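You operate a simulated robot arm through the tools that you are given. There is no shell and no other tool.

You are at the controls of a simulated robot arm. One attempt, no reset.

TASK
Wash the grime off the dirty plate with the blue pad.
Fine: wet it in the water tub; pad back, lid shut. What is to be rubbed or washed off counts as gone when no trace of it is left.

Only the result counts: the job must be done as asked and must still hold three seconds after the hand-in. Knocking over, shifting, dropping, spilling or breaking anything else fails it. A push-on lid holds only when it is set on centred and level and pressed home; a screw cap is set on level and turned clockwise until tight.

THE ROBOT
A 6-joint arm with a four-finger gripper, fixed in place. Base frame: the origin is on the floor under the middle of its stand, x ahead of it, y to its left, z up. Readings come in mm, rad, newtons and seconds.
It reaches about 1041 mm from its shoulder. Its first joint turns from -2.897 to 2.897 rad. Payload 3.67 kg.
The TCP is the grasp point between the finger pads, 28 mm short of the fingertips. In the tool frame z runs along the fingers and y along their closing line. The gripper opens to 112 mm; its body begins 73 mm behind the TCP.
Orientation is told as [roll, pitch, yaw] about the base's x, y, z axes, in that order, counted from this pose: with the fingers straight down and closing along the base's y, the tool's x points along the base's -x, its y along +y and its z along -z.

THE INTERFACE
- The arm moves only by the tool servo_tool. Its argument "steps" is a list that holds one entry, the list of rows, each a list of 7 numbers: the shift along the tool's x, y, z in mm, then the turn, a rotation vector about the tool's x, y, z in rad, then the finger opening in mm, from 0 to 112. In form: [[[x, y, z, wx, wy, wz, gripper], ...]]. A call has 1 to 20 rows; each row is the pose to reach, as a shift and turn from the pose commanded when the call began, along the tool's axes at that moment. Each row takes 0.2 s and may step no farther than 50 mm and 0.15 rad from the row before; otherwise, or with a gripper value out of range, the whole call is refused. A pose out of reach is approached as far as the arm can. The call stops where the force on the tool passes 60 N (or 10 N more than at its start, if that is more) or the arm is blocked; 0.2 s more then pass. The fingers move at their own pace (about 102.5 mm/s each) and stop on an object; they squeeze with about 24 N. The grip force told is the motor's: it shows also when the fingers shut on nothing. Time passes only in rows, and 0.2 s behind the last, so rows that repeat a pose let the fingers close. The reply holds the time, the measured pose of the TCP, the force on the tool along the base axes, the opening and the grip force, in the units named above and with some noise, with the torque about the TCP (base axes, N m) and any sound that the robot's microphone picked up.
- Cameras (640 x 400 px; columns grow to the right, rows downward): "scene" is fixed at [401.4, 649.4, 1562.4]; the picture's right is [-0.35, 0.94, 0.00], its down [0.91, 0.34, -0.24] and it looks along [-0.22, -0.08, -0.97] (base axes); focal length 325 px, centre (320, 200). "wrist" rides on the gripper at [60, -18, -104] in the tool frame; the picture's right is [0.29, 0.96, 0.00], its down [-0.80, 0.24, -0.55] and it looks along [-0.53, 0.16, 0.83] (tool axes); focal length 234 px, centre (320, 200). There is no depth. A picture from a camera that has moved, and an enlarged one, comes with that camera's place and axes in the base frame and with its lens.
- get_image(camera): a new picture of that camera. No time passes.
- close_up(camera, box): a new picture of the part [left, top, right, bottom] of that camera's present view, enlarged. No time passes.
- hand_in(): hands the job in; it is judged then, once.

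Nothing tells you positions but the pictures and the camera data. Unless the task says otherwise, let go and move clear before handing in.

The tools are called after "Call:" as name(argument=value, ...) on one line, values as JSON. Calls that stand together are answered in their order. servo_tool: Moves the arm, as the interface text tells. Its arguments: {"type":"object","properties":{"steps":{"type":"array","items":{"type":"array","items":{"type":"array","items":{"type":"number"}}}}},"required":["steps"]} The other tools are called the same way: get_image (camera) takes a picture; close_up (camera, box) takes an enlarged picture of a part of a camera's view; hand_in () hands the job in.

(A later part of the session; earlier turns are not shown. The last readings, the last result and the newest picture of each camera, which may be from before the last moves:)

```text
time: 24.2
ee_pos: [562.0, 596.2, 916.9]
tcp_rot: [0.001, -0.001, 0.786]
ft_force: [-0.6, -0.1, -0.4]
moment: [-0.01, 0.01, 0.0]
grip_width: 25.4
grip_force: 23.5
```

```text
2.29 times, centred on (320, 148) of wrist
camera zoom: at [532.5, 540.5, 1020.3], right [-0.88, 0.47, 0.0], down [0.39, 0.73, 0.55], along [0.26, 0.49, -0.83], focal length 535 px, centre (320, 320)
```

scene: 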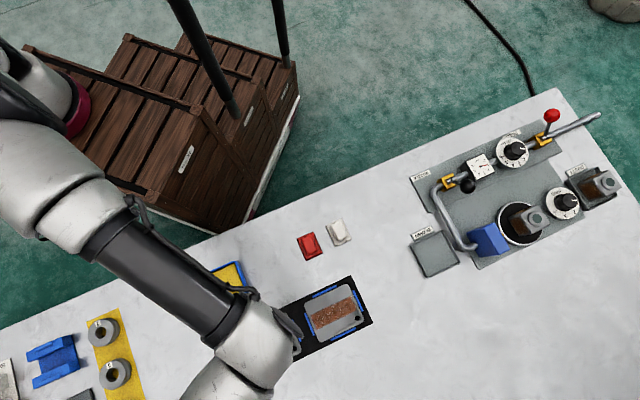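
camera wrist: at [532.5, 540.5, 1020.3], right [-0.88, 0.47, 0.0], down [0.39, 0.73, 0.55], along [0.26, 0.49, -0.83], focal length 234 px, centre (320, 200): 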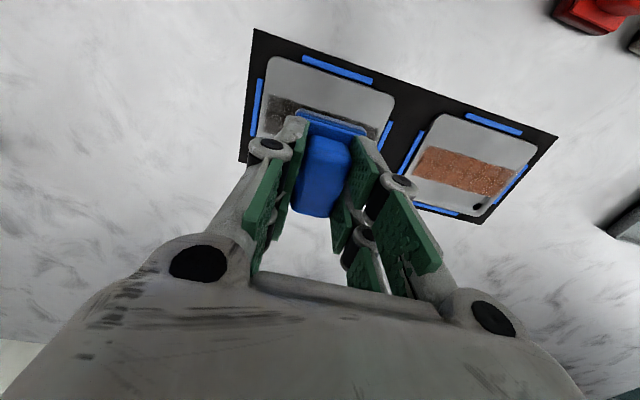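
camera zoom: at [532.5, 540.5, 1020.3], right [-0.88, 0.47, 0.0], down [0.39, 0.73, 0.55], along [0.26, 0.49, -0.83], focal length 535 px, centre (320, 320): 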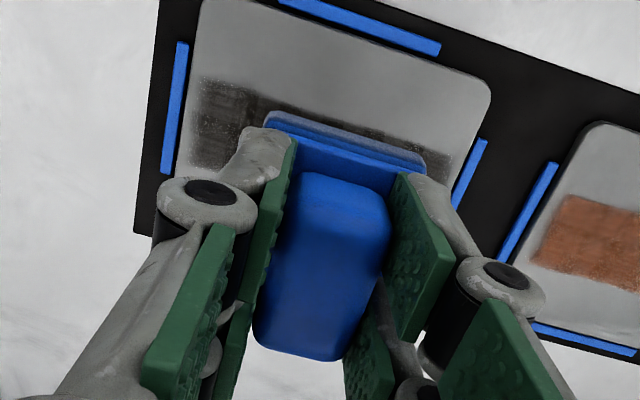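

The stripe runs from about −49 to +49 mm around my present position along the sweep direction, and its ±17 mm width is well covered by the pad. I'll descend to near contact.

Call:
servo_tool(steps=[[[0, 0, 20, 0, 0, 0, 12], [0, 0, 40, 0, 0, 0, 12], [0, 0, 54, 0, 0, 0, 12], [0, 0, 60, 0, 0, 0, 12], [0, 0, 62, 0, 0, 0, 12], [0, 0, 62, 0, 0, 0, 12]]])

Call:
close_up(camera="wrist", box=[180, 60, 460, 235])

```text
time: 25.6
ee_pos: [562.3, 596.1, 855.3]
tcp_rot: [0.0, 0.0, 0.786]
ft_force: [0.5, 0.3, -1.7]
moment: [0.01, 0.04, 0.03]
grip_width: 25.5
grip_force: 24.0
```

```text
2.29 times, centred on (320, 148) of wrist
camera zoom: at [531.9, 541.1, 958.3], right [-0.88, 0.47, 0.0], down [0.39, 0.73, 0.55], along [0.26, 0.49, -0.83], focal length 535 px, centre (320, 320)
```

zoom: 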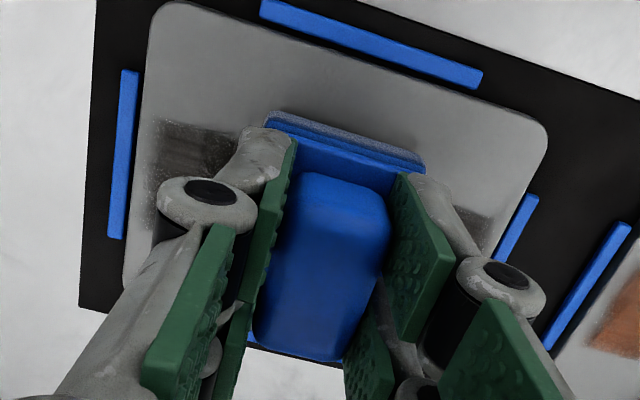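

Call:
servo_tool(steps=[[[0, 0, 1, 0, 0, 0, 12], [0, 0, 2, 0, 0, 0, 12], [0, 0, 3, 0, 0, 0, 12], [0, 0, 3, 0, 0, 0, 12]]])

```text
time: 26.6
ee_pos: [561.1, 595.6, 851.8]
tcp_rot: [0.001, 0.0, 0.785]
ft_force: [0.9, -1.6, 5.7]
moment: [-0.1, 0.01, 0.02]
grip_width: 25.5
grip_force: 24.3
```

Contact is at about 6 N. I'll add a little pressure and start wiping slowly along the stripe.

Call:
servo_tool(steps=[[[0, 0, 0.5, 0, 0, 0, 12], [0, -6, 0.5, 0, 0, 0, 12], [0, -12, 0.5, 0, 0, 0, 12], [0, -18, 0.5, 0, 0, 0, 12], [0, -24, 0.5, 0, 0, 0, 12], [0, -30, 0.5, 0, 0, 0, 12], [0, -32, 0.5, 0, 0, 0, 12]]])

Call:
close_up(camera="wrist", box=[180, 60, 460, 235])

```text
time: 28.2
ee_pos: [583.5, 572.3, 851.7]
tcp_rot: [-0.001, 0.001, 0.786]
ft_force: [-3.5, 4.7, 12.6]
moment: [0.23, 0.09, 0.01]
grip_width: 25.3
grip_force: 23.6
```

```text
2.29 times, centred on (320, 148) of wrist
camera zoom: at [554.3, 517.6, 955.5], right [-0.88, 0.47, 0.0], down [0.39, 0.73, 0.55], along [0.26, 0.49, -0.83], focal length 535 px, centre (320, 320)
```

zoom: 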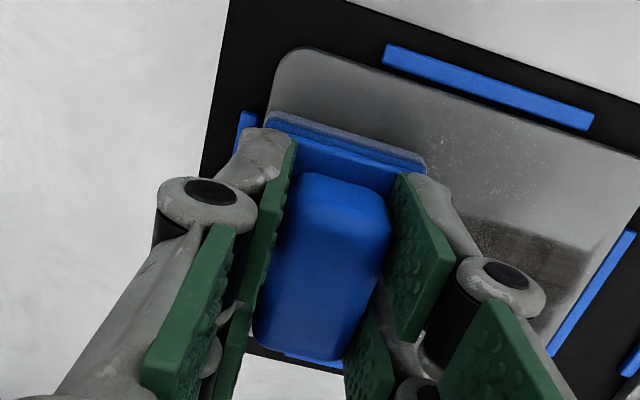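

The wet pad is visibly lifting the grime, with about 12 N down and 6 N of friction. I'll sweep the whole length to the other end and back.

Call:
servo_tool(steps=[[[0, 6, 0, 0, 0, 0, 12], [0, 12, 0, 0, 0, 0, 12], [0, 18, 0, 0, 0, 0, 12], [0, 24, 0, 0, 0, 0, 12], [0, 30, 0, 0, 0, 0, 12], [0, 36, 0, 0, 0, 0, 12], [0, 42, 0, 0, 0, 0, 12], [0, 48, 0, 0, 0, 0, 12], [0, 54, 0, 0, 0, 0, 12], [0, 60, 0, 0, 0, 0, 12], [0, 64, 0, 0, 0, 0, 12], [0, 64, 0, 0, 0, 0, 12]]])

Call:
close_up(camera="wrist", box=[180, 60, 460, 235])

```text
time: 30.8
ee_pos: [537.3, 619.0, 851.8]
tcp_rot: [0.001, 0.001, 0.787]
ft_force: [5.6, -3.5, 16.4]
moment: [-0.13, -0.18, 0.01]
grip_width: 25.5
grip_force: 23.7
```

```text
2.29 times, centred on (320, 148) of wrist
camera zoom: at [508.8, 562.6, 955.3], right [-0.88, 0.47, 0.0], down [0.39, 0.73, 0.55], along [0.26, 0.49, -0.83], focal length 535 px, centre (320, 320)
```

zoom: 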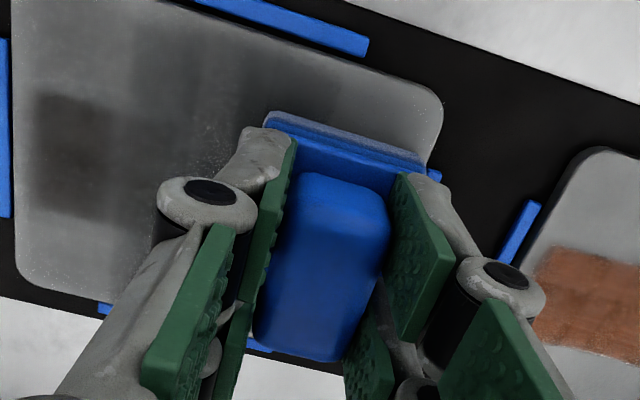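

The grime is fading with each pass. I'll keep scrubbing back and forth over the full length.

Call:
servo_tool(steps=[[[0, -7, 0, 0, 0, 0, 12], [0, -14, 0, 0, 0, 0, 12], [0, -21, 0, 0, 0, 0, 12], [0, -28, 0, 0, 0, 0, 12], [0, -35, 0, 0, 0, 0, 12], [0, -42, 0, 0, 0, 0, 12], [0, -49, 0, 0, 0, 0, 12], [0, -56, 0, 0, 0, 0, 12], [0, -62, 0, 0, 0, 0, 12], [0, -65, 0, 0, 0, 0, 12], [0, -58, 0, 0, 0, 0, 12], [0, -51, 0, 0, 0, 0, 12], [0, -44, 0, 0, 0, 0, 12], [0, -51, 0, 0, 0, 0, 12], [0, -58, 0, 0, 0, 0, 12], [0, -65, 0, 0, 0, 0, 12], [0, -58, 0, 0, 0, 0, 12], [0, -51, 0, 0, 0, 0, 12], [0, -44, 0, 0, 0, 0, 12], [0, -37, 0, 0, 0, 0, 12]]])

Call:
close_up(camera="wrist", box=[180, 60, 460, 235])

```text
time: 35.0
ee_pos: [565.4, 592.1, 853.3]
tcp_rot: [-0.001, 0.001, 0.785]
ft_force: [6.0, -4.4, 16.2]
moment: [-0.14, -0.22, 0.01]
grip_width: 25.6
grip_force: 24.1
```

```text
2.29 times, centred on (320, 148) of wrist
camera zoom: at [535.9, 536.2, 955.3], right [-0.88, 0.47, 0.0], down [0.39, 0.73, 0.55], along [0.26, 0.49, -0.83], focal length 535 px, centre (320, 320)
```

zoom: 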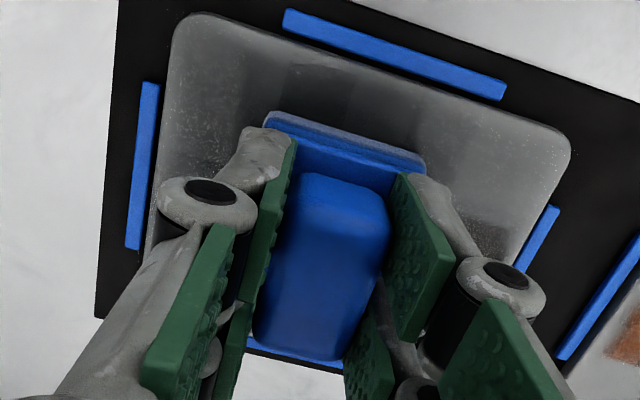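

The left end is nearly clean and some grime remains at the right. I'll scrub the right end and the middle.

Call:
servo_tool(steps=[[[0, 7, 0, 0, 0, 0, 12], [0, 14, 0, 0, 0, 0, 12], [0, 21, 0, 0, 0, 0, 12], [0, 28, 0, 0, 0, 0, 12], [0, 35, 0, 0, 0, 0, 12], [0, 38, 0, 0, 0, 0, 12], [0, 31, 0, 0, 0, 0, 12], [0, 24, 0, 0, 0, 0, 12], [0, 17, 0, 0, 0, 0, 12], [0, 24, 0, 0, 0, 0, 12], [0, 31, 0, 0, 0, 0, 12], [0, 38, 0, 0, 0, 0, 12], [0, 31, 0, 0, 0, 0, 12], [0, 24, 0, 0, 0, 0, 12], [0, 17, 0, 0, 0, 0, 12], [0, 10, 0, 0, 0, 0, 12], [0, 3, 0, 0, 0, 0, 12], [0, -4, 0, 0, 0, 0, 12], [0, -11, 0, 0, 0, 0, 12], [0, -18, 0, 0, 0, 0, 12]]])

Call:
close_up(camera="wrist", box=[180, 60, 460, 235])

```text
time: 39.2
ee_pos: [577.1, 578.2, 851.5]
tcp_rot: [0.0, 0.0, 0.786]
ft_force: [-6.4, 7.0, 22.6]
moment: [0.24, 0.16, 0.01]
grip_width: 25.3
grip_force: 24.1
```

```text
2.29 times, centred on (320, 148) of wrist
camera zoom: at [548.7, 523.3, 955.2], right [-0.88, 0.47, 0.0], down [0.39, 0.73, 0.55], along [0.26, 0.49, -0.83], focal length 535 px, centre (320, 320)
```

zoom: 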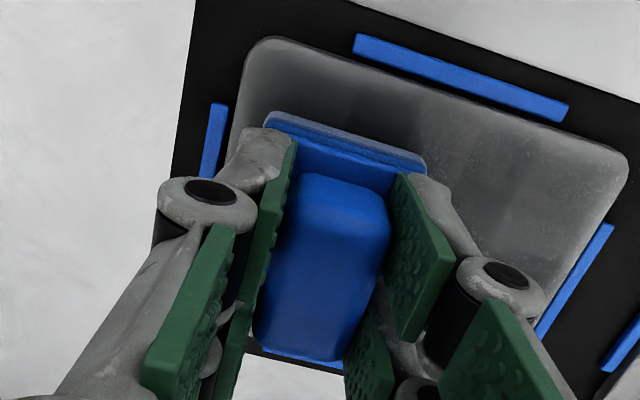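

Call:
servo_tool(steps=[[[0, -5, -0.2, 0, 0, 0, 12], [0, -10, -0.2, 0, 0, 0, 12], [0, -2, -0.2, 0, 0, 0, 12], [0, 6, -0.2, 0, 0, 0, 12], [0, 14, -0.2, 0, 0, 0, 12], [0, 22, -0.2, 0, 0, 0, 12], [0, 30, -0.2, 0, 0, 0, 12], [0, 38, -0.2, 0, 0, 0, 12], [0, 46, -0.2, 0, 0, 0, 12], [0, 53, -0.2, 0, 0, 0, 12], [0, 56, -0.2, 0, 0, 0, 12], [0, 48, -0.2, 0, 0, 0, 12], [0, 40, -0.2, 0, 0, 0, 12], [0, 32, -0.2, 0, 0, 0, 12], [0, 24, -0.2, 0, 0, 0, 12], [0, 16, -0.2, 0, 0, 0, 12], [0, 8, -0.2, 0, 0, 0, 12], [0, 0, -0.2, 0, 0, 0, 12], [0, -8, -0.2, 0, 0, 0, 12], [0, -10, -0.2, 0, 0, 0, 12]]])

Call:
servo_tool(steps=[[[0, 4, -1, 0, 0, 0, 12], [0, 8, -15, 0, 0, 0, 12], [0, 20, -50, 0, 0, 0, 12], [20, 33, -70, 0, 0, 0, 12], [60, 33, -80, 0, 0, 0, 12], [60, 33, -80, 0, 0, 0, 12]]])

Call:
get_image(camera="wrist")

Call:
get_image(camera="scene")

```text
time: 43.4
ee_pos: [584.1, 572.2, 851.0]
tcp_rot: [0.001, 0.003, 0.785]
ft_force: [-5.3, 3.6, 12.5]
moment: [0.19, 0.12, 0.05]
grip_width: 25.4
grip_force: 24.0
```

```text
time: 44.8
ee_pos: [520.3, 550.2, 931.5]
tcp_rot: [-0.001, 0.0, 0.786]
ft_force: [-0.4, -0.5, -0.4]
moment: [-0.01, 0.01, -0.02]
grip_width: 25.5
grip_force: 23.4
```

```text
taken
camera wrist: at [490.6, 495.7, 1035.1], right [-0.88, 0.47, 0.0], down [0.39, 0.73, 0.55], along [0.26, 0.49, -0.83], focal length 234 px, centre (320, 200)
```

wrist: 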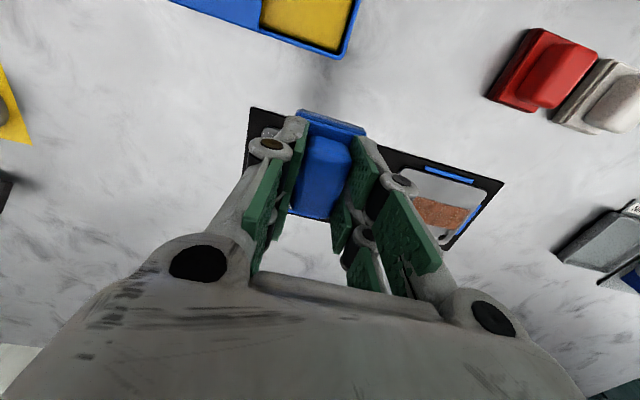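

```text
taken
```

scene: 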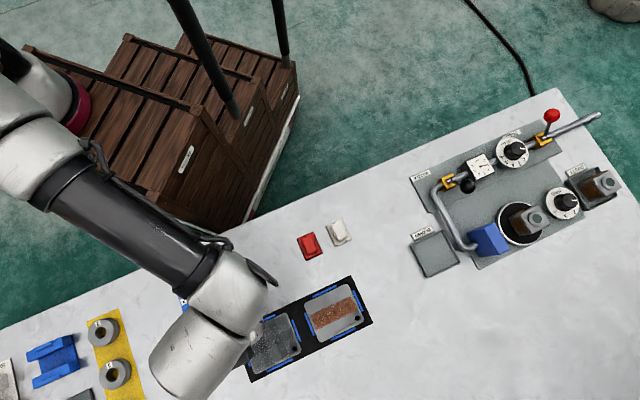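

Call:
close_up(camera="scene", box=[230, 270, 380, 385])

Call:
servo_tool(steps=[[[40, 20, -10, 0, 0, 0, 12], [80, 40, -10, 0, 0, 0, 12], [110, 60, -10, 0, 0, 0, 12], [110, 60, -10, 0, 0, 0, 12], [110, 60, -10, 0, 0, 0, 12]]])

Call:
close_up(camera="scene", box=[230, 270, 380, 385])

Call:
get_image(camera="wrist")

```text
3.48 times, centred on (305, 328) of scene
camera zoom: at [401.4, 649.4, 1562.4], right [-0.35, 0.94, 0.0], down [0.91, 0.34, -0.24], along [-0.22, -0.08, -0.97], focal length 1129 px, centre (372, -244)
```

zoom: 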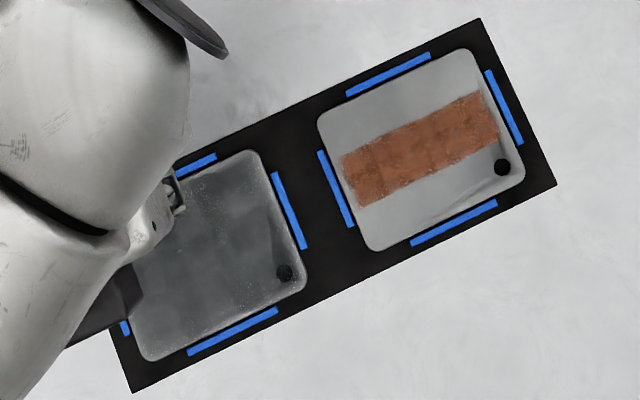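

```text
time: 46.0
ee_pos: [400.9, 515.8, 942.4]
tcp_rot: [0.0, 0.0, 0.787]
ft_force: [0.4, 0.3, -0.3]
moment: [0.0, 0.01, -0.02]
grip_width: 25.5
grip_force: 24.1
```

```text
3.48 times, centred on (305, 328) of scene
camera zoom: at [401.4, 649.4, 1562.4], right [-0.35, 0.94, 0.0], down [0.91, 0.34, -0.24], along [-0.22, -0.08, -0.97], focal length 1129 px, centre (372, -244)
```

zoom: 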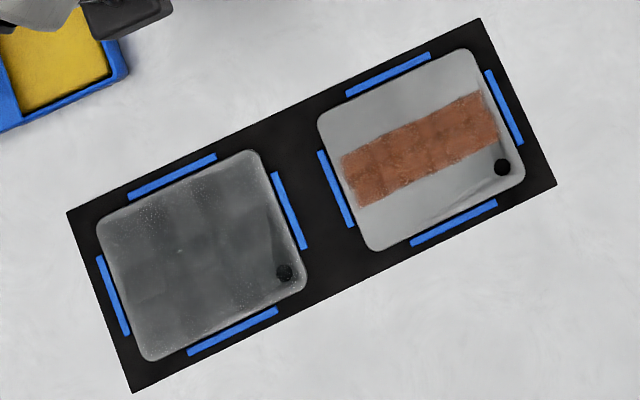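

```text
taken
camera wrist: at [371.1, 461.5, 1046.0], right [-0.88, 0.47, 0.0], down [0.39, 0.73, 0.55], along [0.26, 0.49, -0.83], focal length 234 px, centre (320, 200)
```

wrist: 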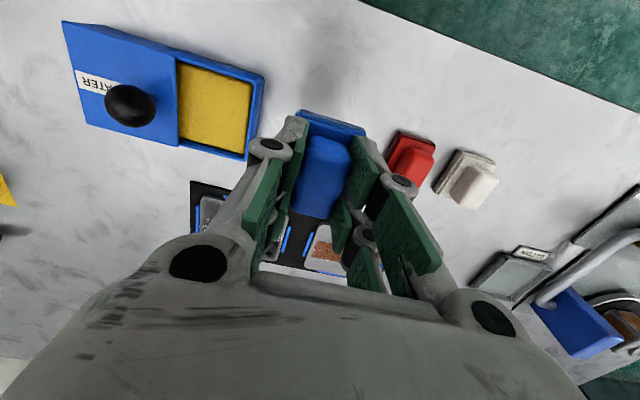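

The dark stripe is largely gone, but the plate still shows a darker, patchy film. I need a closer look to tell wetness from leftover grime.

Call:
close_up(camera="scene", box=[240, 308, 305, 378])

Call:
close_up(camera="wrist", box=[180, 170, 350, 290])

```text
5.71 times, centred on (272, 343) of scene
camera zoom: at [401.4, 649.4, 1562.4], right [-0.35, 0.94, 0.0], down [0.91, 0.34, -0.24], along [-0.22, -0.08, -0.97], focal length 1855 px, centre (591, -617)
```

zoom: 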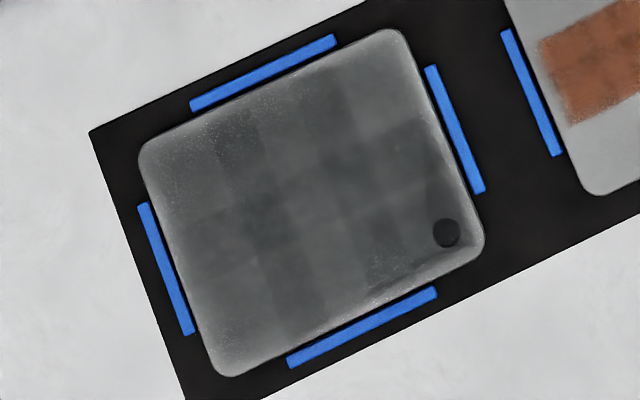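

```text
3.33 times, centred on (265, 230) of wrist
camera zoom: at [371.1, 461.5, 1046.0], right [-0.88, 0.47, 0.0], down [0.39, 0.73, 0.55], along [0.26, 0.49, -0.83], focal length 781 px, centre (503, 100)
```

zoom: 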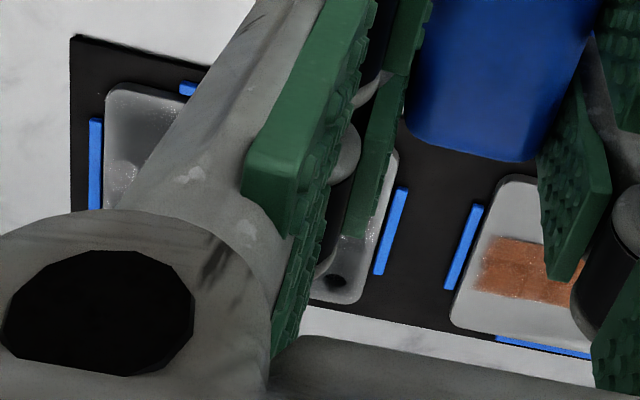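

The patches extend beyond where the stripe was, so this may just be a water film. I'll move the hand past the plate so the wrist camera looks down on it unobstructed.

Call:
servo_tool(steps=[[[-38, -10, 0, 0, 0, 0, 12], [-76, -20, 0, 0, 0, 0, 12], [-114, -30, 0, 0, 0, 0, 12], [-152, -40, 0, 0, 0, 0, 12], [-190, -50, 10, 0, 0, 0, 12], [-228, -60, 25, 0, 0, 0, 12], [-228, -60, 36, 0, 0, 0, 12], [-228, -60, 36, 0, 0, 0, 12]]])

Call:
get_image(camera="wrist")

Call:
close_up(camera="wrist", box=[190, 0, 430, 140])

```text
time: 47.8
ee_pos: [602.4, 634.1, 906.7]
tcp_rot: [0.001, 0.002, 0.785]
ft_force: [-0.5, -0.3, -0.1]
moment: [-0.03, 0.04, -0.02]
grip_width: 25.6
grip_force: 24.2
```

```text
taken
camera wrist: at [572.8, 580.6, 1010.3], right [-0.88, 0.47, 0.0], down [0.39, 0.73, 0.55], along [0.26, 0.49, -0.83], focal length 234 px, centre (320, 200)
```

wrist: 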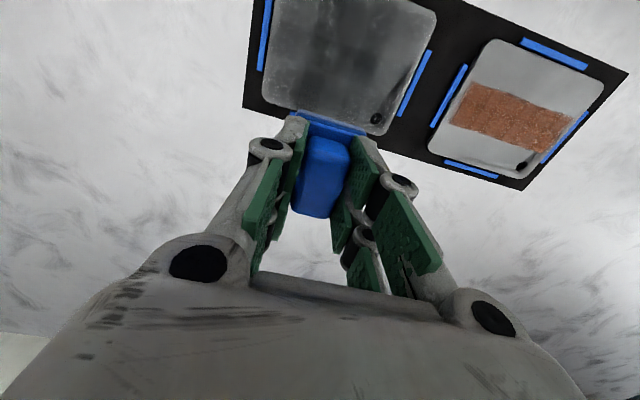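

```text
2.67 times, centred on (310, 70) of wrist
camera zoom: at [572.8, 580.6, 1010.3], right [-0.88, 0.47, 0.0], down [0.39, 0.73, 0.55], along [0.26, 0.49, -0.83], focal length 624 px, centre (347, 547)
```

zoom: 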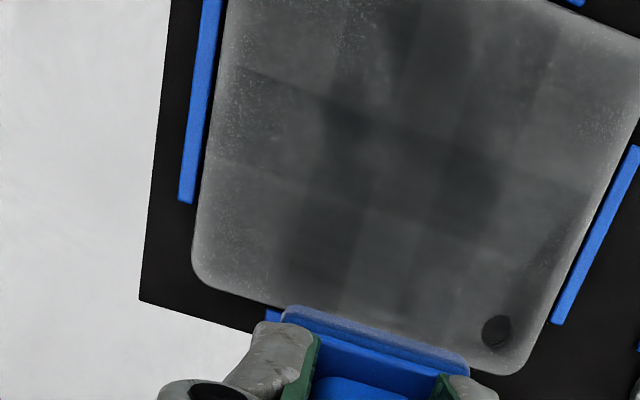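

The film covers the whole plate, including parts the pad never touched, so it looks like water sheen. I'll wait a few seconds to see whether it dries and what remains.

Call:
servo_tool(steps=[[[60, 60, -20, 0, 0, 0, 12], [60, 60, -20, 0, 0, 0, 12], [60, 60, -20, 0, 0, 0, 12], [60, 60, -20, 0, 0, 0, 12], [60, 60, -20, 0, 0, 0, 12]]])

Call:
get_image(camera="wrist")

```text
refused: row 1 steps farther than a row can; nothing moved
```

```text
taken
camera wrist: at [572.8, 580.6, 1010.3], right [-0.88, 0.47, 0.0], down [0.39, 0.73, 0.55], along [0.26, 0.49, -0.83], focal length 234 px, centre (320, 200)
```

wrist: 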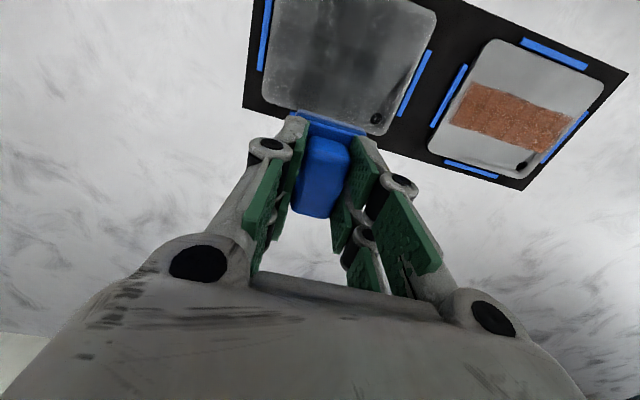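

Call:
servo_tool(steps=[[[7, -30, -5, 0, 0, 0, 12], [14, -60, -10, 0, 0, 0, 12], [20, -90, -15, 0, 0, 0, 12], [20, -90, -15, 0, 0, 0, 12], [20, -90, -15, 0, 0, 0, 12]]])

Call:
get_image(camera="wrist")

Call:
close_up(camera="wrist", box=[320, 20, 540, 160])

```text
time: 49.0
ee_pos: [651.7, 557.7, 921.2]
tcp_rot: [0.002, 0.002, 0.786]
ft_force: [0.0, 0.7, -0.5]
moment: [0.01, -0.01, -0.04]
grip_width: 25.3
grip_force: 24.2
```

```text
taken
camera wrist: at [623.0, 502.7, 1024.5], right [-0.88, 0.47, 0.0], down [0.39, 0.73, 0.55], along [0.26, 0.49, -0.83], focal length 234 px, centre (320, 200)
```

wrist: 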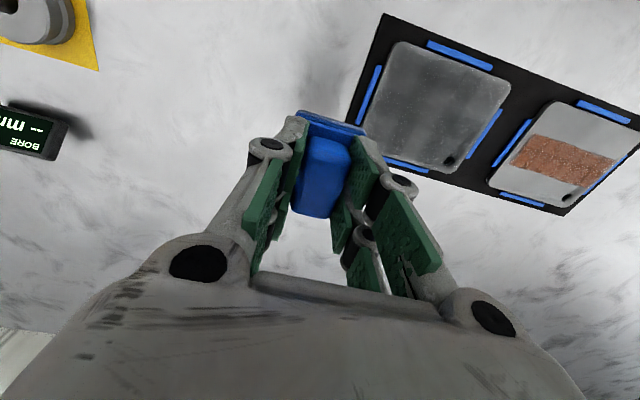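

```text
2.86 times, centred on (430, 90) of wrist
camera zoom: at [623.0, 502.7, 1024.5], right [-0.88, 0.47, 0.0], down [0.39, 0.73, 0.55], along [0.26, 0.49, -0.83], focal length 669 px, centre (6, 514)
```

zoom: 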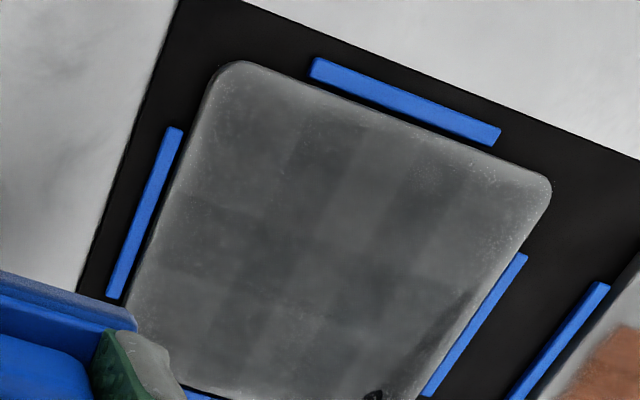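

The film shows as a regular tile pattern over the whole plate, with no stripe standing out. I'll inspect the former stripe area at higher magnification.

Call:
close_up(camera="wrist", box=[360, 60, 460, 125])

Call:
close_up(camera="wrist", box=[420, 70, 510, 170])

Call:
get_image(camera="scene")

```text
6.15 times, centred on (410, 92) of wrist
camera zoom: at [623.0, 502.7, 1024.5], right [-0.88, 0.47, 0.0], down [0.39, 0.73, 0.55], along [0.26, 0.49, -0.83], focal length 1441 px, centre (-234, 862)
```

zoom: 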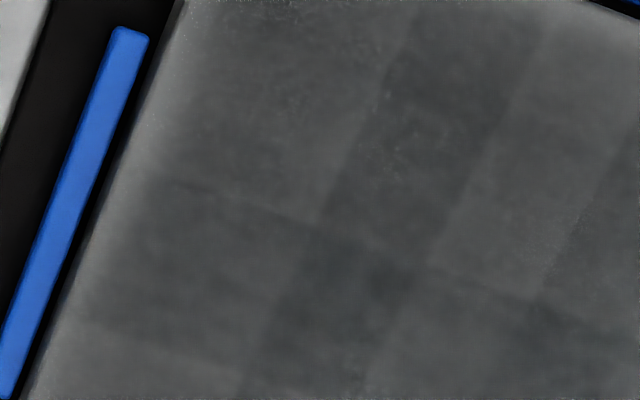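

```text
4.00 times, centred on (465, 120) of wrist
camera zoom: at [623.0, 502.7, 1024.5], right [-0.88, 0.47, 0.0], down [0.39, 0.73, 0.55], along [0.26, 0.49, -0.83], focal length 937 px, centre (-260, 520)
```

zoom: 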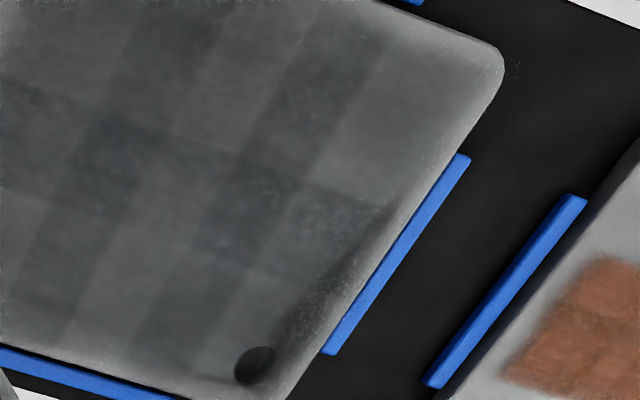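

```text
taken
```

scene: 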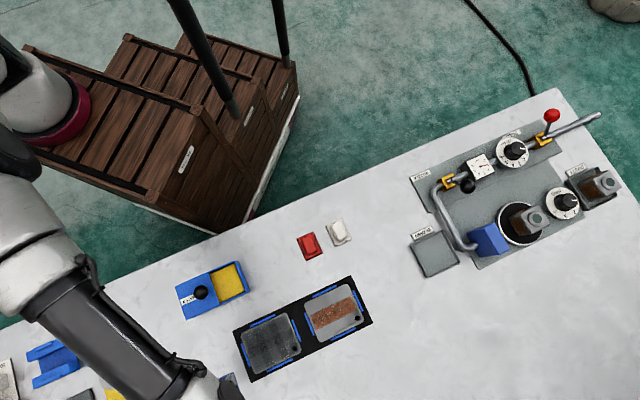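

Call:
close_up(camera="scene", box=[240, 308, 305, 378])

Call:
close_up(camera="scene", box=[230, 270, 380, 385])

```text
5.71 times, centred on (272, 343) of scene
camera zoom: at [401.4, 649.4, 1562.4], right [-0.35, 0.94, 0.0], down [0.91, 0.34, -0.24], along [-0.22, -0.08, -0.97], focal length 1855 px, centre (591, -617)
```

zoom: 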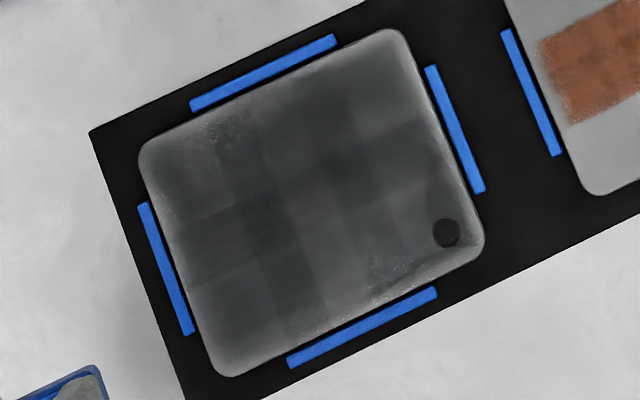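

```text
3.48 times, centred on (305, 328) of scene
camera zoom: at [401.4, 649.4, 1562.4], right [-0.35, 0.94, 0.0], down [0.91, 0.34, -0.24], along [-0.22, -0.08, -0.97], focal length 1129 px, centre (372, -244)
```

zoom: 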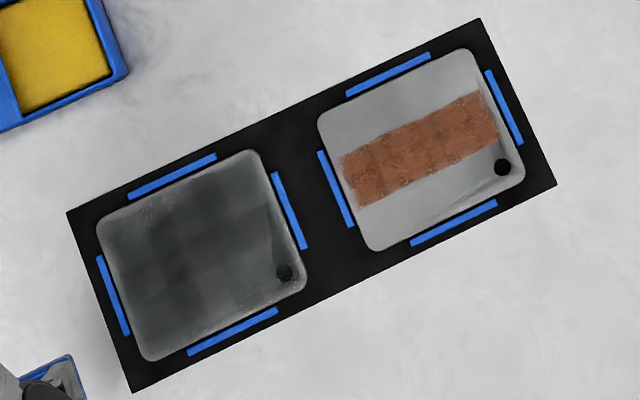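

The film has changed since the last look without being touched, which points to water. I'll wait a few seconds at this pose and compare again.

Call:
servo_tool(steps=[[[0, 0, 0, 0, 0, 0, 12], [0, 0, 0, 0, 0, 0, 12], [0, 0, 0, 0, 0, 0, 12], [0, 0, 0, 0, 0, 0, 12], [0, 0, 0, 0, 0, 0, 12], [0, 0, 0, 0, 0, 0, 12], [0, 0, 0, 0, 0, 0, 12], [0, 0, 0, 0, 0, 0, 12], [0, 0, 0, 0, 0, 0, 12], [0, 0, 0, 0, 0, 0, 12], [0, 0, 0, 0, 0, 0, 12], [0, 0, 0, 0, 0, 0, 12], [0, 0, 0, 0, 0, 0, 12], [0, 0, 0, 0, 0, 0, 12], [0, 0, 0, 0, 0, 0, 12], [0, 0, 0, 0, 0, 0, 12], [0, 0, 0, 0, 0, 0, 12], [0, 0, 0, 0, 0, 0, 12], [0, 0, 0, 0, 0, 0, 12], [0, 0, 0, 0, 0, 0, 12]]])

Call:
close_up(camera="scene", box=[240, 308, 305, 378])

Call:
close_up(camera="wrist", box=[320, 20, 540, 160])

```text
time: 53.2
ee_pos: [652.5, 558.1, 921.3]
tcp_rot: [0.0, 0.0, 0.785]
ft_force: [0.4, 0.0, -1.1]
moment: [-0.03, -0.01, -0.03]
grip_width: 25.6
grip_force: 23.8
```

```text
5.71 times, centred on (272, 343) of scene
camera zoom: at [401.4, 649.4, 1562.4], right [-0.35, 0.94, 0.0], down [0.91, 0.34, -0.24], along [-0.22, -0.08, -0.97], focal length 1855 px, centre (591, -617)
```

zoom: 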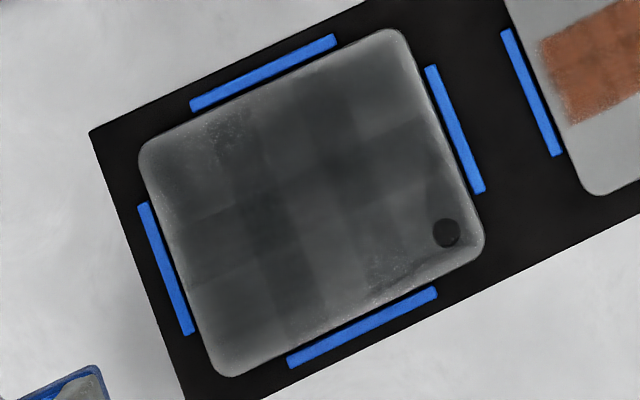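

```text
2.86 times, centred on (430, 90) of wrist
camera zoom: at [622.9, 503.0, 1024.5], right [-0.88, 0.47, 0.0], down [0.39, 0.73, 0.55], along [0.26, 0.49, -0.83], focal length 669 px, centre (6, 514)
```

zoom: 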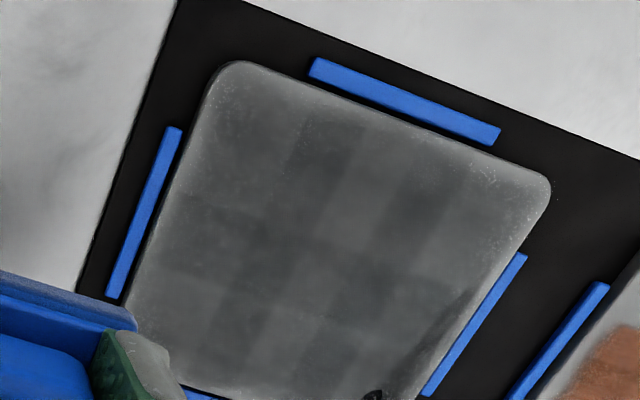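

The film did not change over time, and it lies only in the rows of tiles the pad swept. The pad's felt also looks pale again, so it probably ran dry and the last strokes only smeared. I'll go back to the tub to re-wet and rinse the pad, then wipe again.

Call:
servo_tool(steps=[[[0, 30, -10, 0, 0, 0, 12], [0, 59, -10, 0, 0, 0, 12], [45, 59, -10, 0, 0, 0, 12], [90, 59, -10, 0, 0, 0, 12], [135, 59, -10, 0, 0, 0, 12], [175, 59, -10, 0, 0, 0, 12], [192, 59, -5, 0, 0, 0, 12], [192, 59, 10, 0, 0, 0, 12], [192, 59, 10, 0, 0, 0, 12], [192, 59, 10, 0, 0, 0, 12]]])

Call:
close_up(camera="wrist", box=[200, 60, 440, 210])

Call:
close_up(camera="scene", box=[240, 308, 305, 378])

```text
time: 55.4
ee_pos: [475.0, 464.4, 910.6]
tcp_rot: [0.0, 0.001, 0.786]
ft_force: [0.1, -0.5, -0.5]
moment: [-0.01, -0.02, 0.01]
grip_width: 25.6
grip_force: 24.6
```

```text
2.67 times, centred on (320, 135) of wrist
camera zoom: at [446.0, 407.9, 1014.2], right [-0.88, 0.47, 0.0], down [0.39, 0.73, 0.55], along [0.26, 0.49, -0.83], focal length 624 px, centre (320, 373)
```

zoom: 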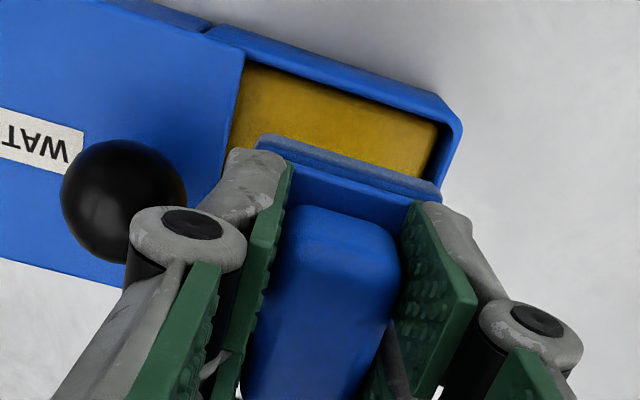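

```text
5.71 times, centred on (272, 343) of scene
camera zoom: at [401.4, 649.4, 1562.4], right [-0.35, 0.94, 0.0], down [0.91, 0.34, -0.24], along [-0.22, -0.08, -0.97], focal length 1855 px, centre (591, -617)
```

zoom: 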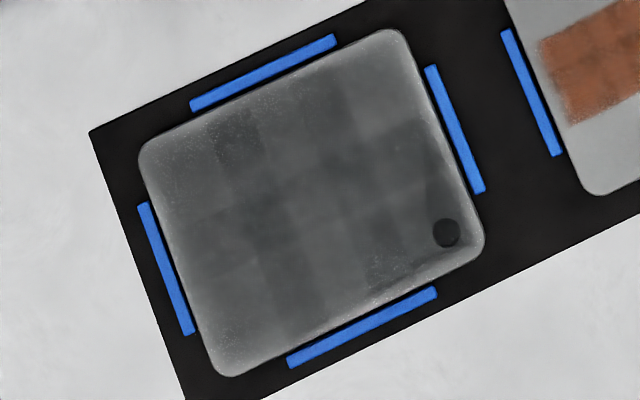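

Call:
servo_tool(steps=[[[0, 0, 12, 0, 0, 0, 12], [0, 0, 24, 0, 0, 0, 12], [0, 0, 33, 0, 0, 0, 12], [0, 0, 36, 0, 0, 0, 12], [0, 0, 38, 0, 0, 0, 12], [0, 0, 38.5, 0, 0, 0, 12], [0, 0, 38.5, 0, 0, 0, 12]]])

Call:
close_up(camera="wrist", box=[200, 60, 440, 210])

```text
time: 57.0
ee_pos: [474.3, 464.3, 872.2]
tcp_rot: [-0.001, 0.0, 0.784]
ft_force: [-3.4, -3.4, 9.4]
moment: [-0.19, 0.1, 0.0]
grip_width: 25.5
grip_force: 23.8
```

```text
2.67 times, centred on (320, 135) of wrist
camera zoom: at [445.3, 409.5, 975.6], right [-0.88, 0.47, 0.0], down [0.39, 0.73, 0.55], along [0.26, 0.49, -0.83], focal length 624 px, centre (320, 373)
```

zoom: 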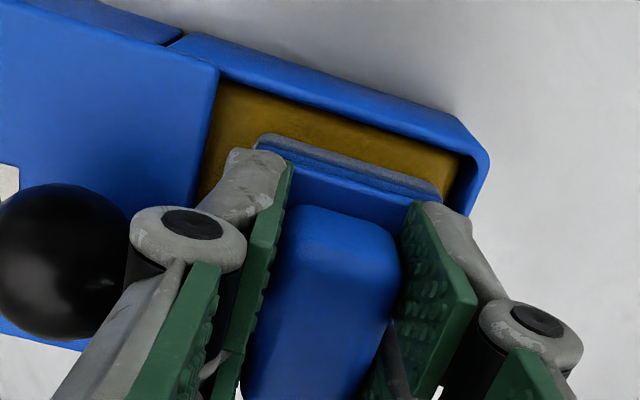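

The pad is touching the sponge again. I'll press a bit more and soak for about 3 s.

Call:
servo_tool(steps=[[[0, 0, 0.7, 0, 0, 0, 12], [0, 0, 0.7, 0, 0, 0, 12], [0, 0, 0.7, 0, 0, 0, 12], [0, 0, 0.7, 0, 0, 0, 12], [0, 0, -0.5, 0, 0, 0, 12], [0, 0, -0.5, 0, 0, 0, 12], [0, 0, 0.7, 0, 0, 0, 12], [0, 0, 0.7, 0, 0, 0, 12], [0, 0, 0.7, 0, 0, 0, 12], [0, 0, 0.7, 0, 0, 0, 12], [0, 0, 0.7, 0, 0, 0, 12], [0, 0, 0.7, 0, 0, 0, 12]]])

Call:
servo_tool(steps=[[[0, 0, -8, 0, 0, 0, 12], [0, 0, -20, 0, 0, 0, 12], [0, 0, -45, 0, 0, 0, 12], [0, 0, -45, 0, 0, 0, 12]]])

Call:
close_up(camera="wrist", box=[200, 60, 440, 210])

```text
time: 59.6
ee_pos: [474.6, 465.3, 871.9]
tcp_rot: [0.0, -0.001, 0.785]
ft_force: [3.9, 3.2, 30.3]
moment: [0.1, -0.16, -0.02]
grip_width: 25.6
grip_force: 24.6
```

```text
time: 60.6
ee_pos: [475.3, 463.9, 917.1]
tcp_rot: [0.0, 0.002, 0.785]
ft_force: [-0.7, -0.1, 0.3]
moment: [-0.02, 0.0, -0.01]
grip_width: 25.4
grip_force: 24.0
```

```text
2.67 times, centred on (320, 135) of wrist
camera zoom: at [445.7, 408.5, 1020.4], right [-0.88, 0.47, 0.0], down [0.39, 0.73, 0.55], along [0.26, 0.49, -0.83], focal length 624 px, centre (320, 373)
```

zoom: 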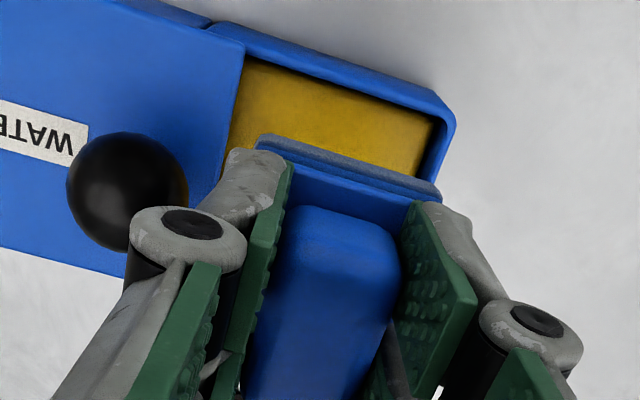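

Re-wetted. Back to the plate, descending to just above contact at its left end.

Call:
servo_tool(steps=[[[-30, 5, 0, 0, 0, 0, 12], [-65, 12, 0, 0, 0, 0, 12], [-100, 20, 0, 0, 0, 0, 12], [-130, 25, 0, 0, 0, 0, 12], [-154, 12, 0, 0, 0, 0, 12], [-154, -1, 10, 0, 0, 0, 12], [-154, -1, 35, 0, 0, 0, 12], [-154, -1, 54, 0, 0, 0, 12], [-154, -1, 61, 0, 0, 0, 12], [-154, -1, 63, 0, 0, 0, 12], [-154, -1, 64.5, 0, 0, 0, 12], [-154, -1, 64.5, 0, 0, 0, 12]]])

Call:
close_up(camera="wrist", box=[180, 60, 460, 235])

```text
time: 63.2
ee_pos: [584.4, 572.8, 852.4]
tcp_rot: [0.001, -0.001, 0.785]
ft_force: [1.7, -4.0, 7.6]
moment: [-0.12, -0.08, -0.02]
grip_width: 25.5
grip_force: 24.0
```

```text
2.29 times, centred on (320, 148) of wrist
camera zoom: at [554.5, 517.6, 955.5], right [-0.88, 0.47, 0.0], down [0.39, 0.73, 0.55], along [0.26, 0.49, -0.83], focal length 535 px, centre (320, 320)
```

zoom: 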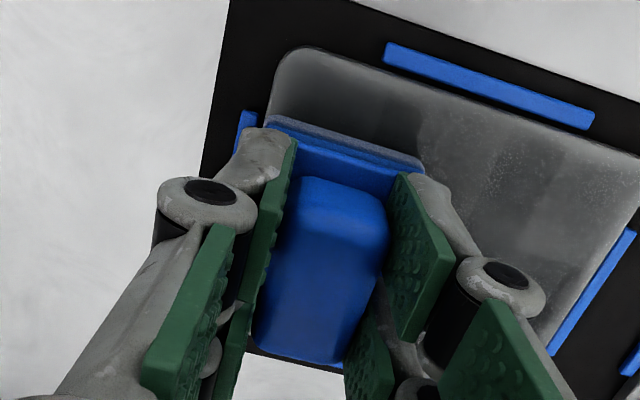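

Contact again at about 8 N. I'll make slow full-length strokes with the wet pad.

Call:
servo_tool(steps=[[[0, 0, 0.6, 0, 0, 0, 12], [0, -1, 0.6, 0, 0, 0, 12], [0, 5, 0.6, 0, 0, 0, 12], [0, 11, 0.6, 0, 0, 0, 12], [0, 17, 0.6, 0, 0, 0, 12], [0, 23, 0.6, 0, 0, 0, 12], [0, 29, 0.6, 0, 0, 0, 12], [0, 35, 0.6, 0, 0, 0, 12], [0, 41, 0.6, 0, 0, 0, 12], [0, 47, 0.6, 0, 0, 0, 12], [0, 53, 0.6, 0, 0, 0, 12], [0, 59, 0.6, 0, 0, 0, 12], [0, 65, 0.6, 0, 0, 0, 12], [0, 65, 0.6, 0, 0, 0, 12]]])

Call:
close_up(camera="wrist", box=[180, 60, 460, 235])

Call:
servo_tool(steps=[[[0, -6, 0, 0, 0, 0, 12], [0, -12, 0, 0, 0, 0, 12], [0, -18, 0, 0, 0, 0, 12], [0, -24, 0, 0, 0, 0, 12], [0, -30, 0, 0, 0, 0, 12], [0, -36, 0, 0, 0, 0, 12], [0, -42, 0, 0, 0, 0, 12], [0, -48, 0, 0, 0, 0, 12], [0, -54, 0, 0, 0, 0, 12], [0, -60, 0, 0, 0, 0, 12], [0, -66, 0, 0, 0, 0, 12], [0, -66, 0, 0, 0, 0, 12]]])

Call:
close_up(camera="wrist", box=[180, 60, 460, 235])

```text
time: 66.2
ee_pos: [537.4, 617.8, 852.1]
tcp_rot: [0.002, -0.001, 0.785]
ft_force: [6.5, -5.2, 20.6]
moment: [-0.19, -0.19, -0.01]
grip_width: 25.3
grip_force: 23.8
```

```text
2.29 times, centred on (320, 148) of wrist
camera zoom: at [508.5, 562.6, 955.2], right [-0.88, 0.47, 0.0], down [0.39, 0.73, 0.56], along [0.26, 0.49, -0.83], focal length 535 px, centre (320, 320)
```

zoom: 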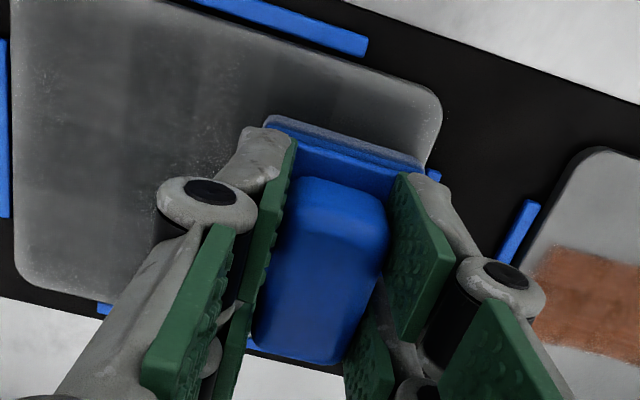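

```text
time: 68.8
ee_pos: [585.3, 571.5, 851.7]
tcp_rot: [0.0, -0.001, 0.783]
ft_force: [-5.9, 3.8, 14.8]
moment: [0.16, 0.1, 0.04]
grip_width: 25.3
grip_force: 23.7
```

```text
2.29 times, centred on (320, 148) of wrist
camera zoom: at [555.0, 516.6, 955.4], right [-0.88, 0.47, 0.0], down [0.39, 0.73, 0.55], along [0.26, 0.49, -0.83], focal length 535 px, centre (320, 320)
```

zoom: 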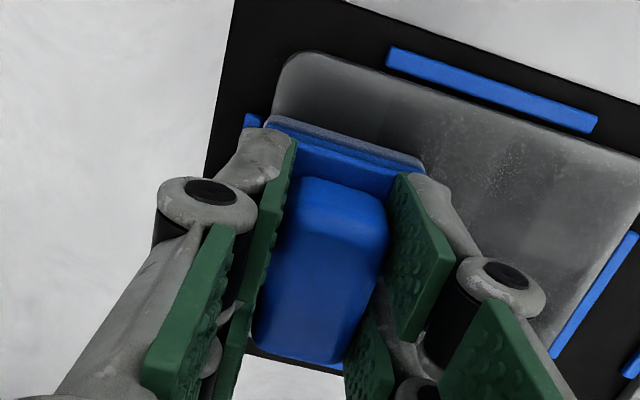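

The remaining tile pattern also extends to rows the pad never touched, and there are droplets, so it is a water film. For certainty I'll make several more full strokes while the pad is wet.

Call:
servo_tool(steps=[[[0, 0, 0, 0, 0, 0, 12], [0, 7, 0, 0, 0, 0, 12], [0, 14, 0, 0, 0, 0, 12], [0, 7, 0, 0, 0, 0, 12], [0, 0, 0, 0, 0, 0, 12], [0, 7, 0, 0, 0, 0, 12], [0, 14, 0, 0, 0, 0, 12], [0, 21, 0, 0, 0, 0, 12], [0, 28, 0, 0, 0, 0, 12], [0, 35, 0, 0, 0, 0, 12], [0, 42, 0, 0, 0, 0, 12], [0, 49, 0, 0, 0, 0, 12], [0, 56, 0, 0, 0, 0, 12], [0, 63, 0, 0, 0, 0, 12], [0, 66, 0, 0, 0, 0, 12], [0, 59, 0, 0, 0, 0, 12], [0, 52, 0, 0, 0, 0, 12], [0, 59, 0, 0, 0, 0, 12], [0, 66, 0, 0, 0, 0, 12], [0, 66, 0, 0, 0, 0, 12]]])

Call:
servo_tool(steps=[[[0, -7, 0, 0, 0, 0, 12], [0, -14, 0, 0, 0, 0, 12], [0, -21, 0, 0, 0, 0, 12], [0, -28, 0, 0, 0, 0, 12], [0, -35, 0, 0, 0, 0, 12], [0, -42, 0, 0, 0, 0, 12], [0, -49, 0, 0, 0, 0, 12], [0, -56, 0, 0, 0, 0, 12], [0, -63, 0, 0, 0, 0, 12], [0, -66, 0, 0, 0, 0, 12], [0, -59, 0, 0, 0, 0, 12], [0, -52, 0, 0, 0, 0, 12], [0, -45, 0, 0, 0, 0, 12], [0, -38, 0, 0, 0, 0, 12], [0, -33, 0, 0, 0, 0, 12]]])

Call:
servo_tool(steps=[[[0, 0, -3, 0, 0, 0, 12], [0, 0, -25, 0, 0, 0, 12], [20, -10, -60, 0, 0, 0, 12], [60, -20, -65, 0, 0, 0, 12], [105, -31, -65, 0, 0, 0, 12], [150, -31, -65, 0, 0, 0, 12], [150, -31, -65, 0, 0, 0, 12]]])

Call:
close_up(camera="scene", box=[240, 308, 305, 378])

Call:
close_up(camera="scene", box=[230, 270, 380, 385])

Call:
get_image(camera="wrist")

```text
time: 73.0
ee_pos: [538.7, 618.2, 851.8]
tcp_rot: [-0.002, -0.001, 0.785]
ft_force: [6.4, -3.8, 12.9]
moment: [-0.11, -0.18, 0.01]
grip_width: 25.4
grip_force: 24.5
```

```text
time: 76.2
ee_pos: [561.3, 594.8, 851.4]
tcp_rot: [0.002, -0.001, 0.785]
ft_force: [6.9, -7.4, 24.7]
moment: [-0.21, -0.32, -0.02]
grip_width: 25.4
grip_force: 23.9
```

```text
time: 77.8
ee_pos: [477.8, 466.4, 913.3]
tcp_rot: [-0.002, -0.001, 0.785]
ft_force: [0.2, -0.2, -0.8]
moment: [0.02, -0.01, 0.04]
grip_width: 25.5
grip_force: 24.6
```

```text
5.71 times, centred on (272, 343) of scene
camera zoom: at [401.4, 649.4, 1562.4], right [-0.35, 0.94, 0.0], down [0.91, 0.34, -0.24], along [-0.22, -0.08, -0.97], focal length 1855 px, centre (591, -617)
```

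zoom: 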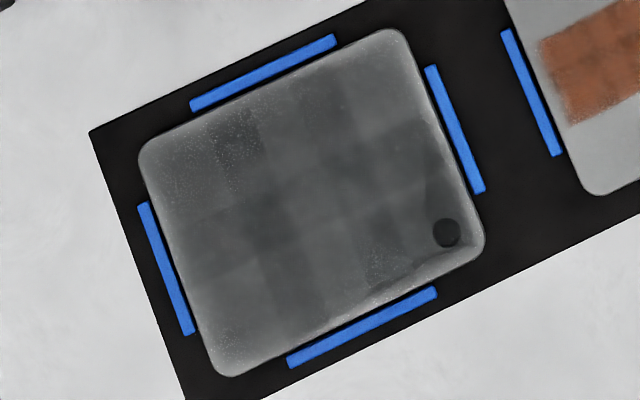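

```text
3.48 times, centred on (305, 328) of scene
camera zoom: at [401.4, 649.4, 1562.4], right [-0.35, 0.94, 0.0], down [0.91, 0.34, -0.24], along [-0.22, -0.08, -0.97], focal length 1129 px, centre (372, -244)
```

zoom: 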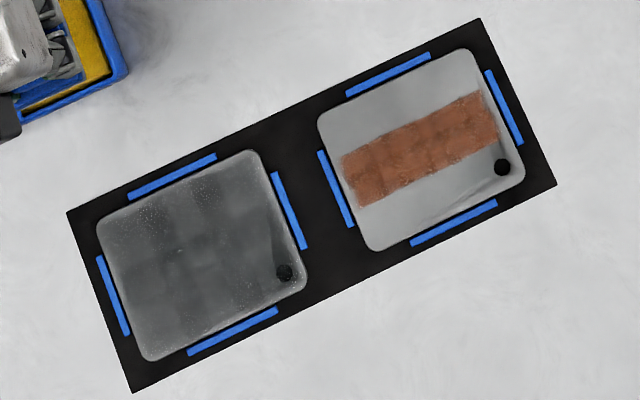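

```text
taken
camera wrist: at [448.8, 411.7, 1018.0], right [-0.88, 0.47, 0.0], down [0.39, 0.73, 0.55], along [0.26, 0.49, -0.83], focal length 234 px, centre (320, 200)
```

wrist: 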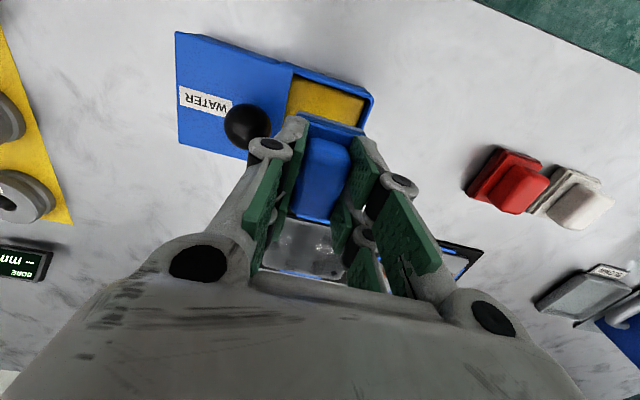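

The pattern has not changed at all after re-wetting and more strokes, which fits a static water film with no grime left. I'll check at a different angle where the plate reflects bright surroundings.

Call:
close_up(camera="wrist", box=[250, 200, 400, 290])

Call:
close_up(camera="scene", box=[245, 325, 300, 360])

```text
4.27 times, centred on (325, 245) of wrist
camera zoom: at [448.8, 411.7, 1018.0], right [-0.88, 0.47, 0.0], down [0.39, 0.73, 0.55], along [0.26, 0.49, -0.83], focal length 999 px, centre (299, 8)
```

zoom: 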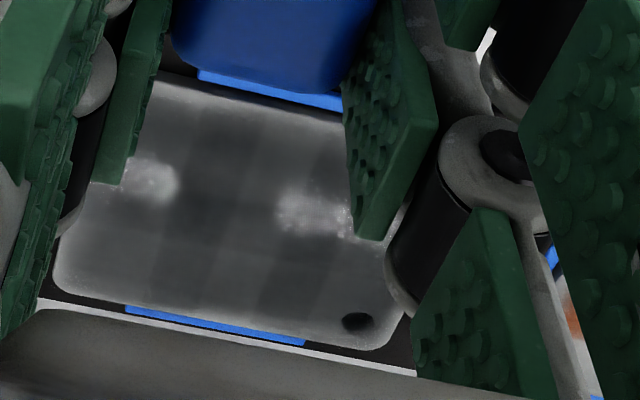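

```text
11.43 times, centred on (272, 342) of scene
camera zoom: at [401.4, 649.4, 1562.4], right [-0.35, 0.94, 0.0], down [0.91, 0.34, -0.24], along [-0.22, -0.08, -0.97], focal length 3710 px, centre (863, -1429)
```

zoom: 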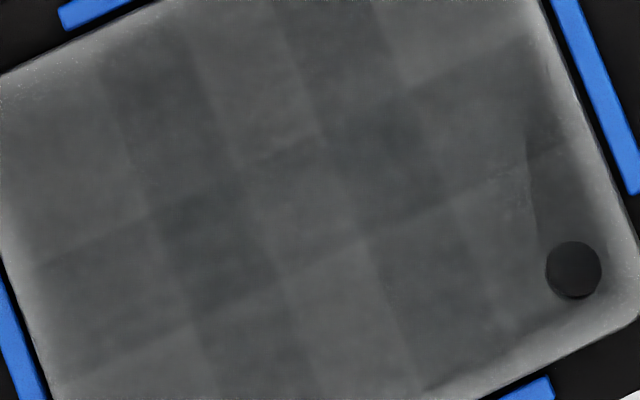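

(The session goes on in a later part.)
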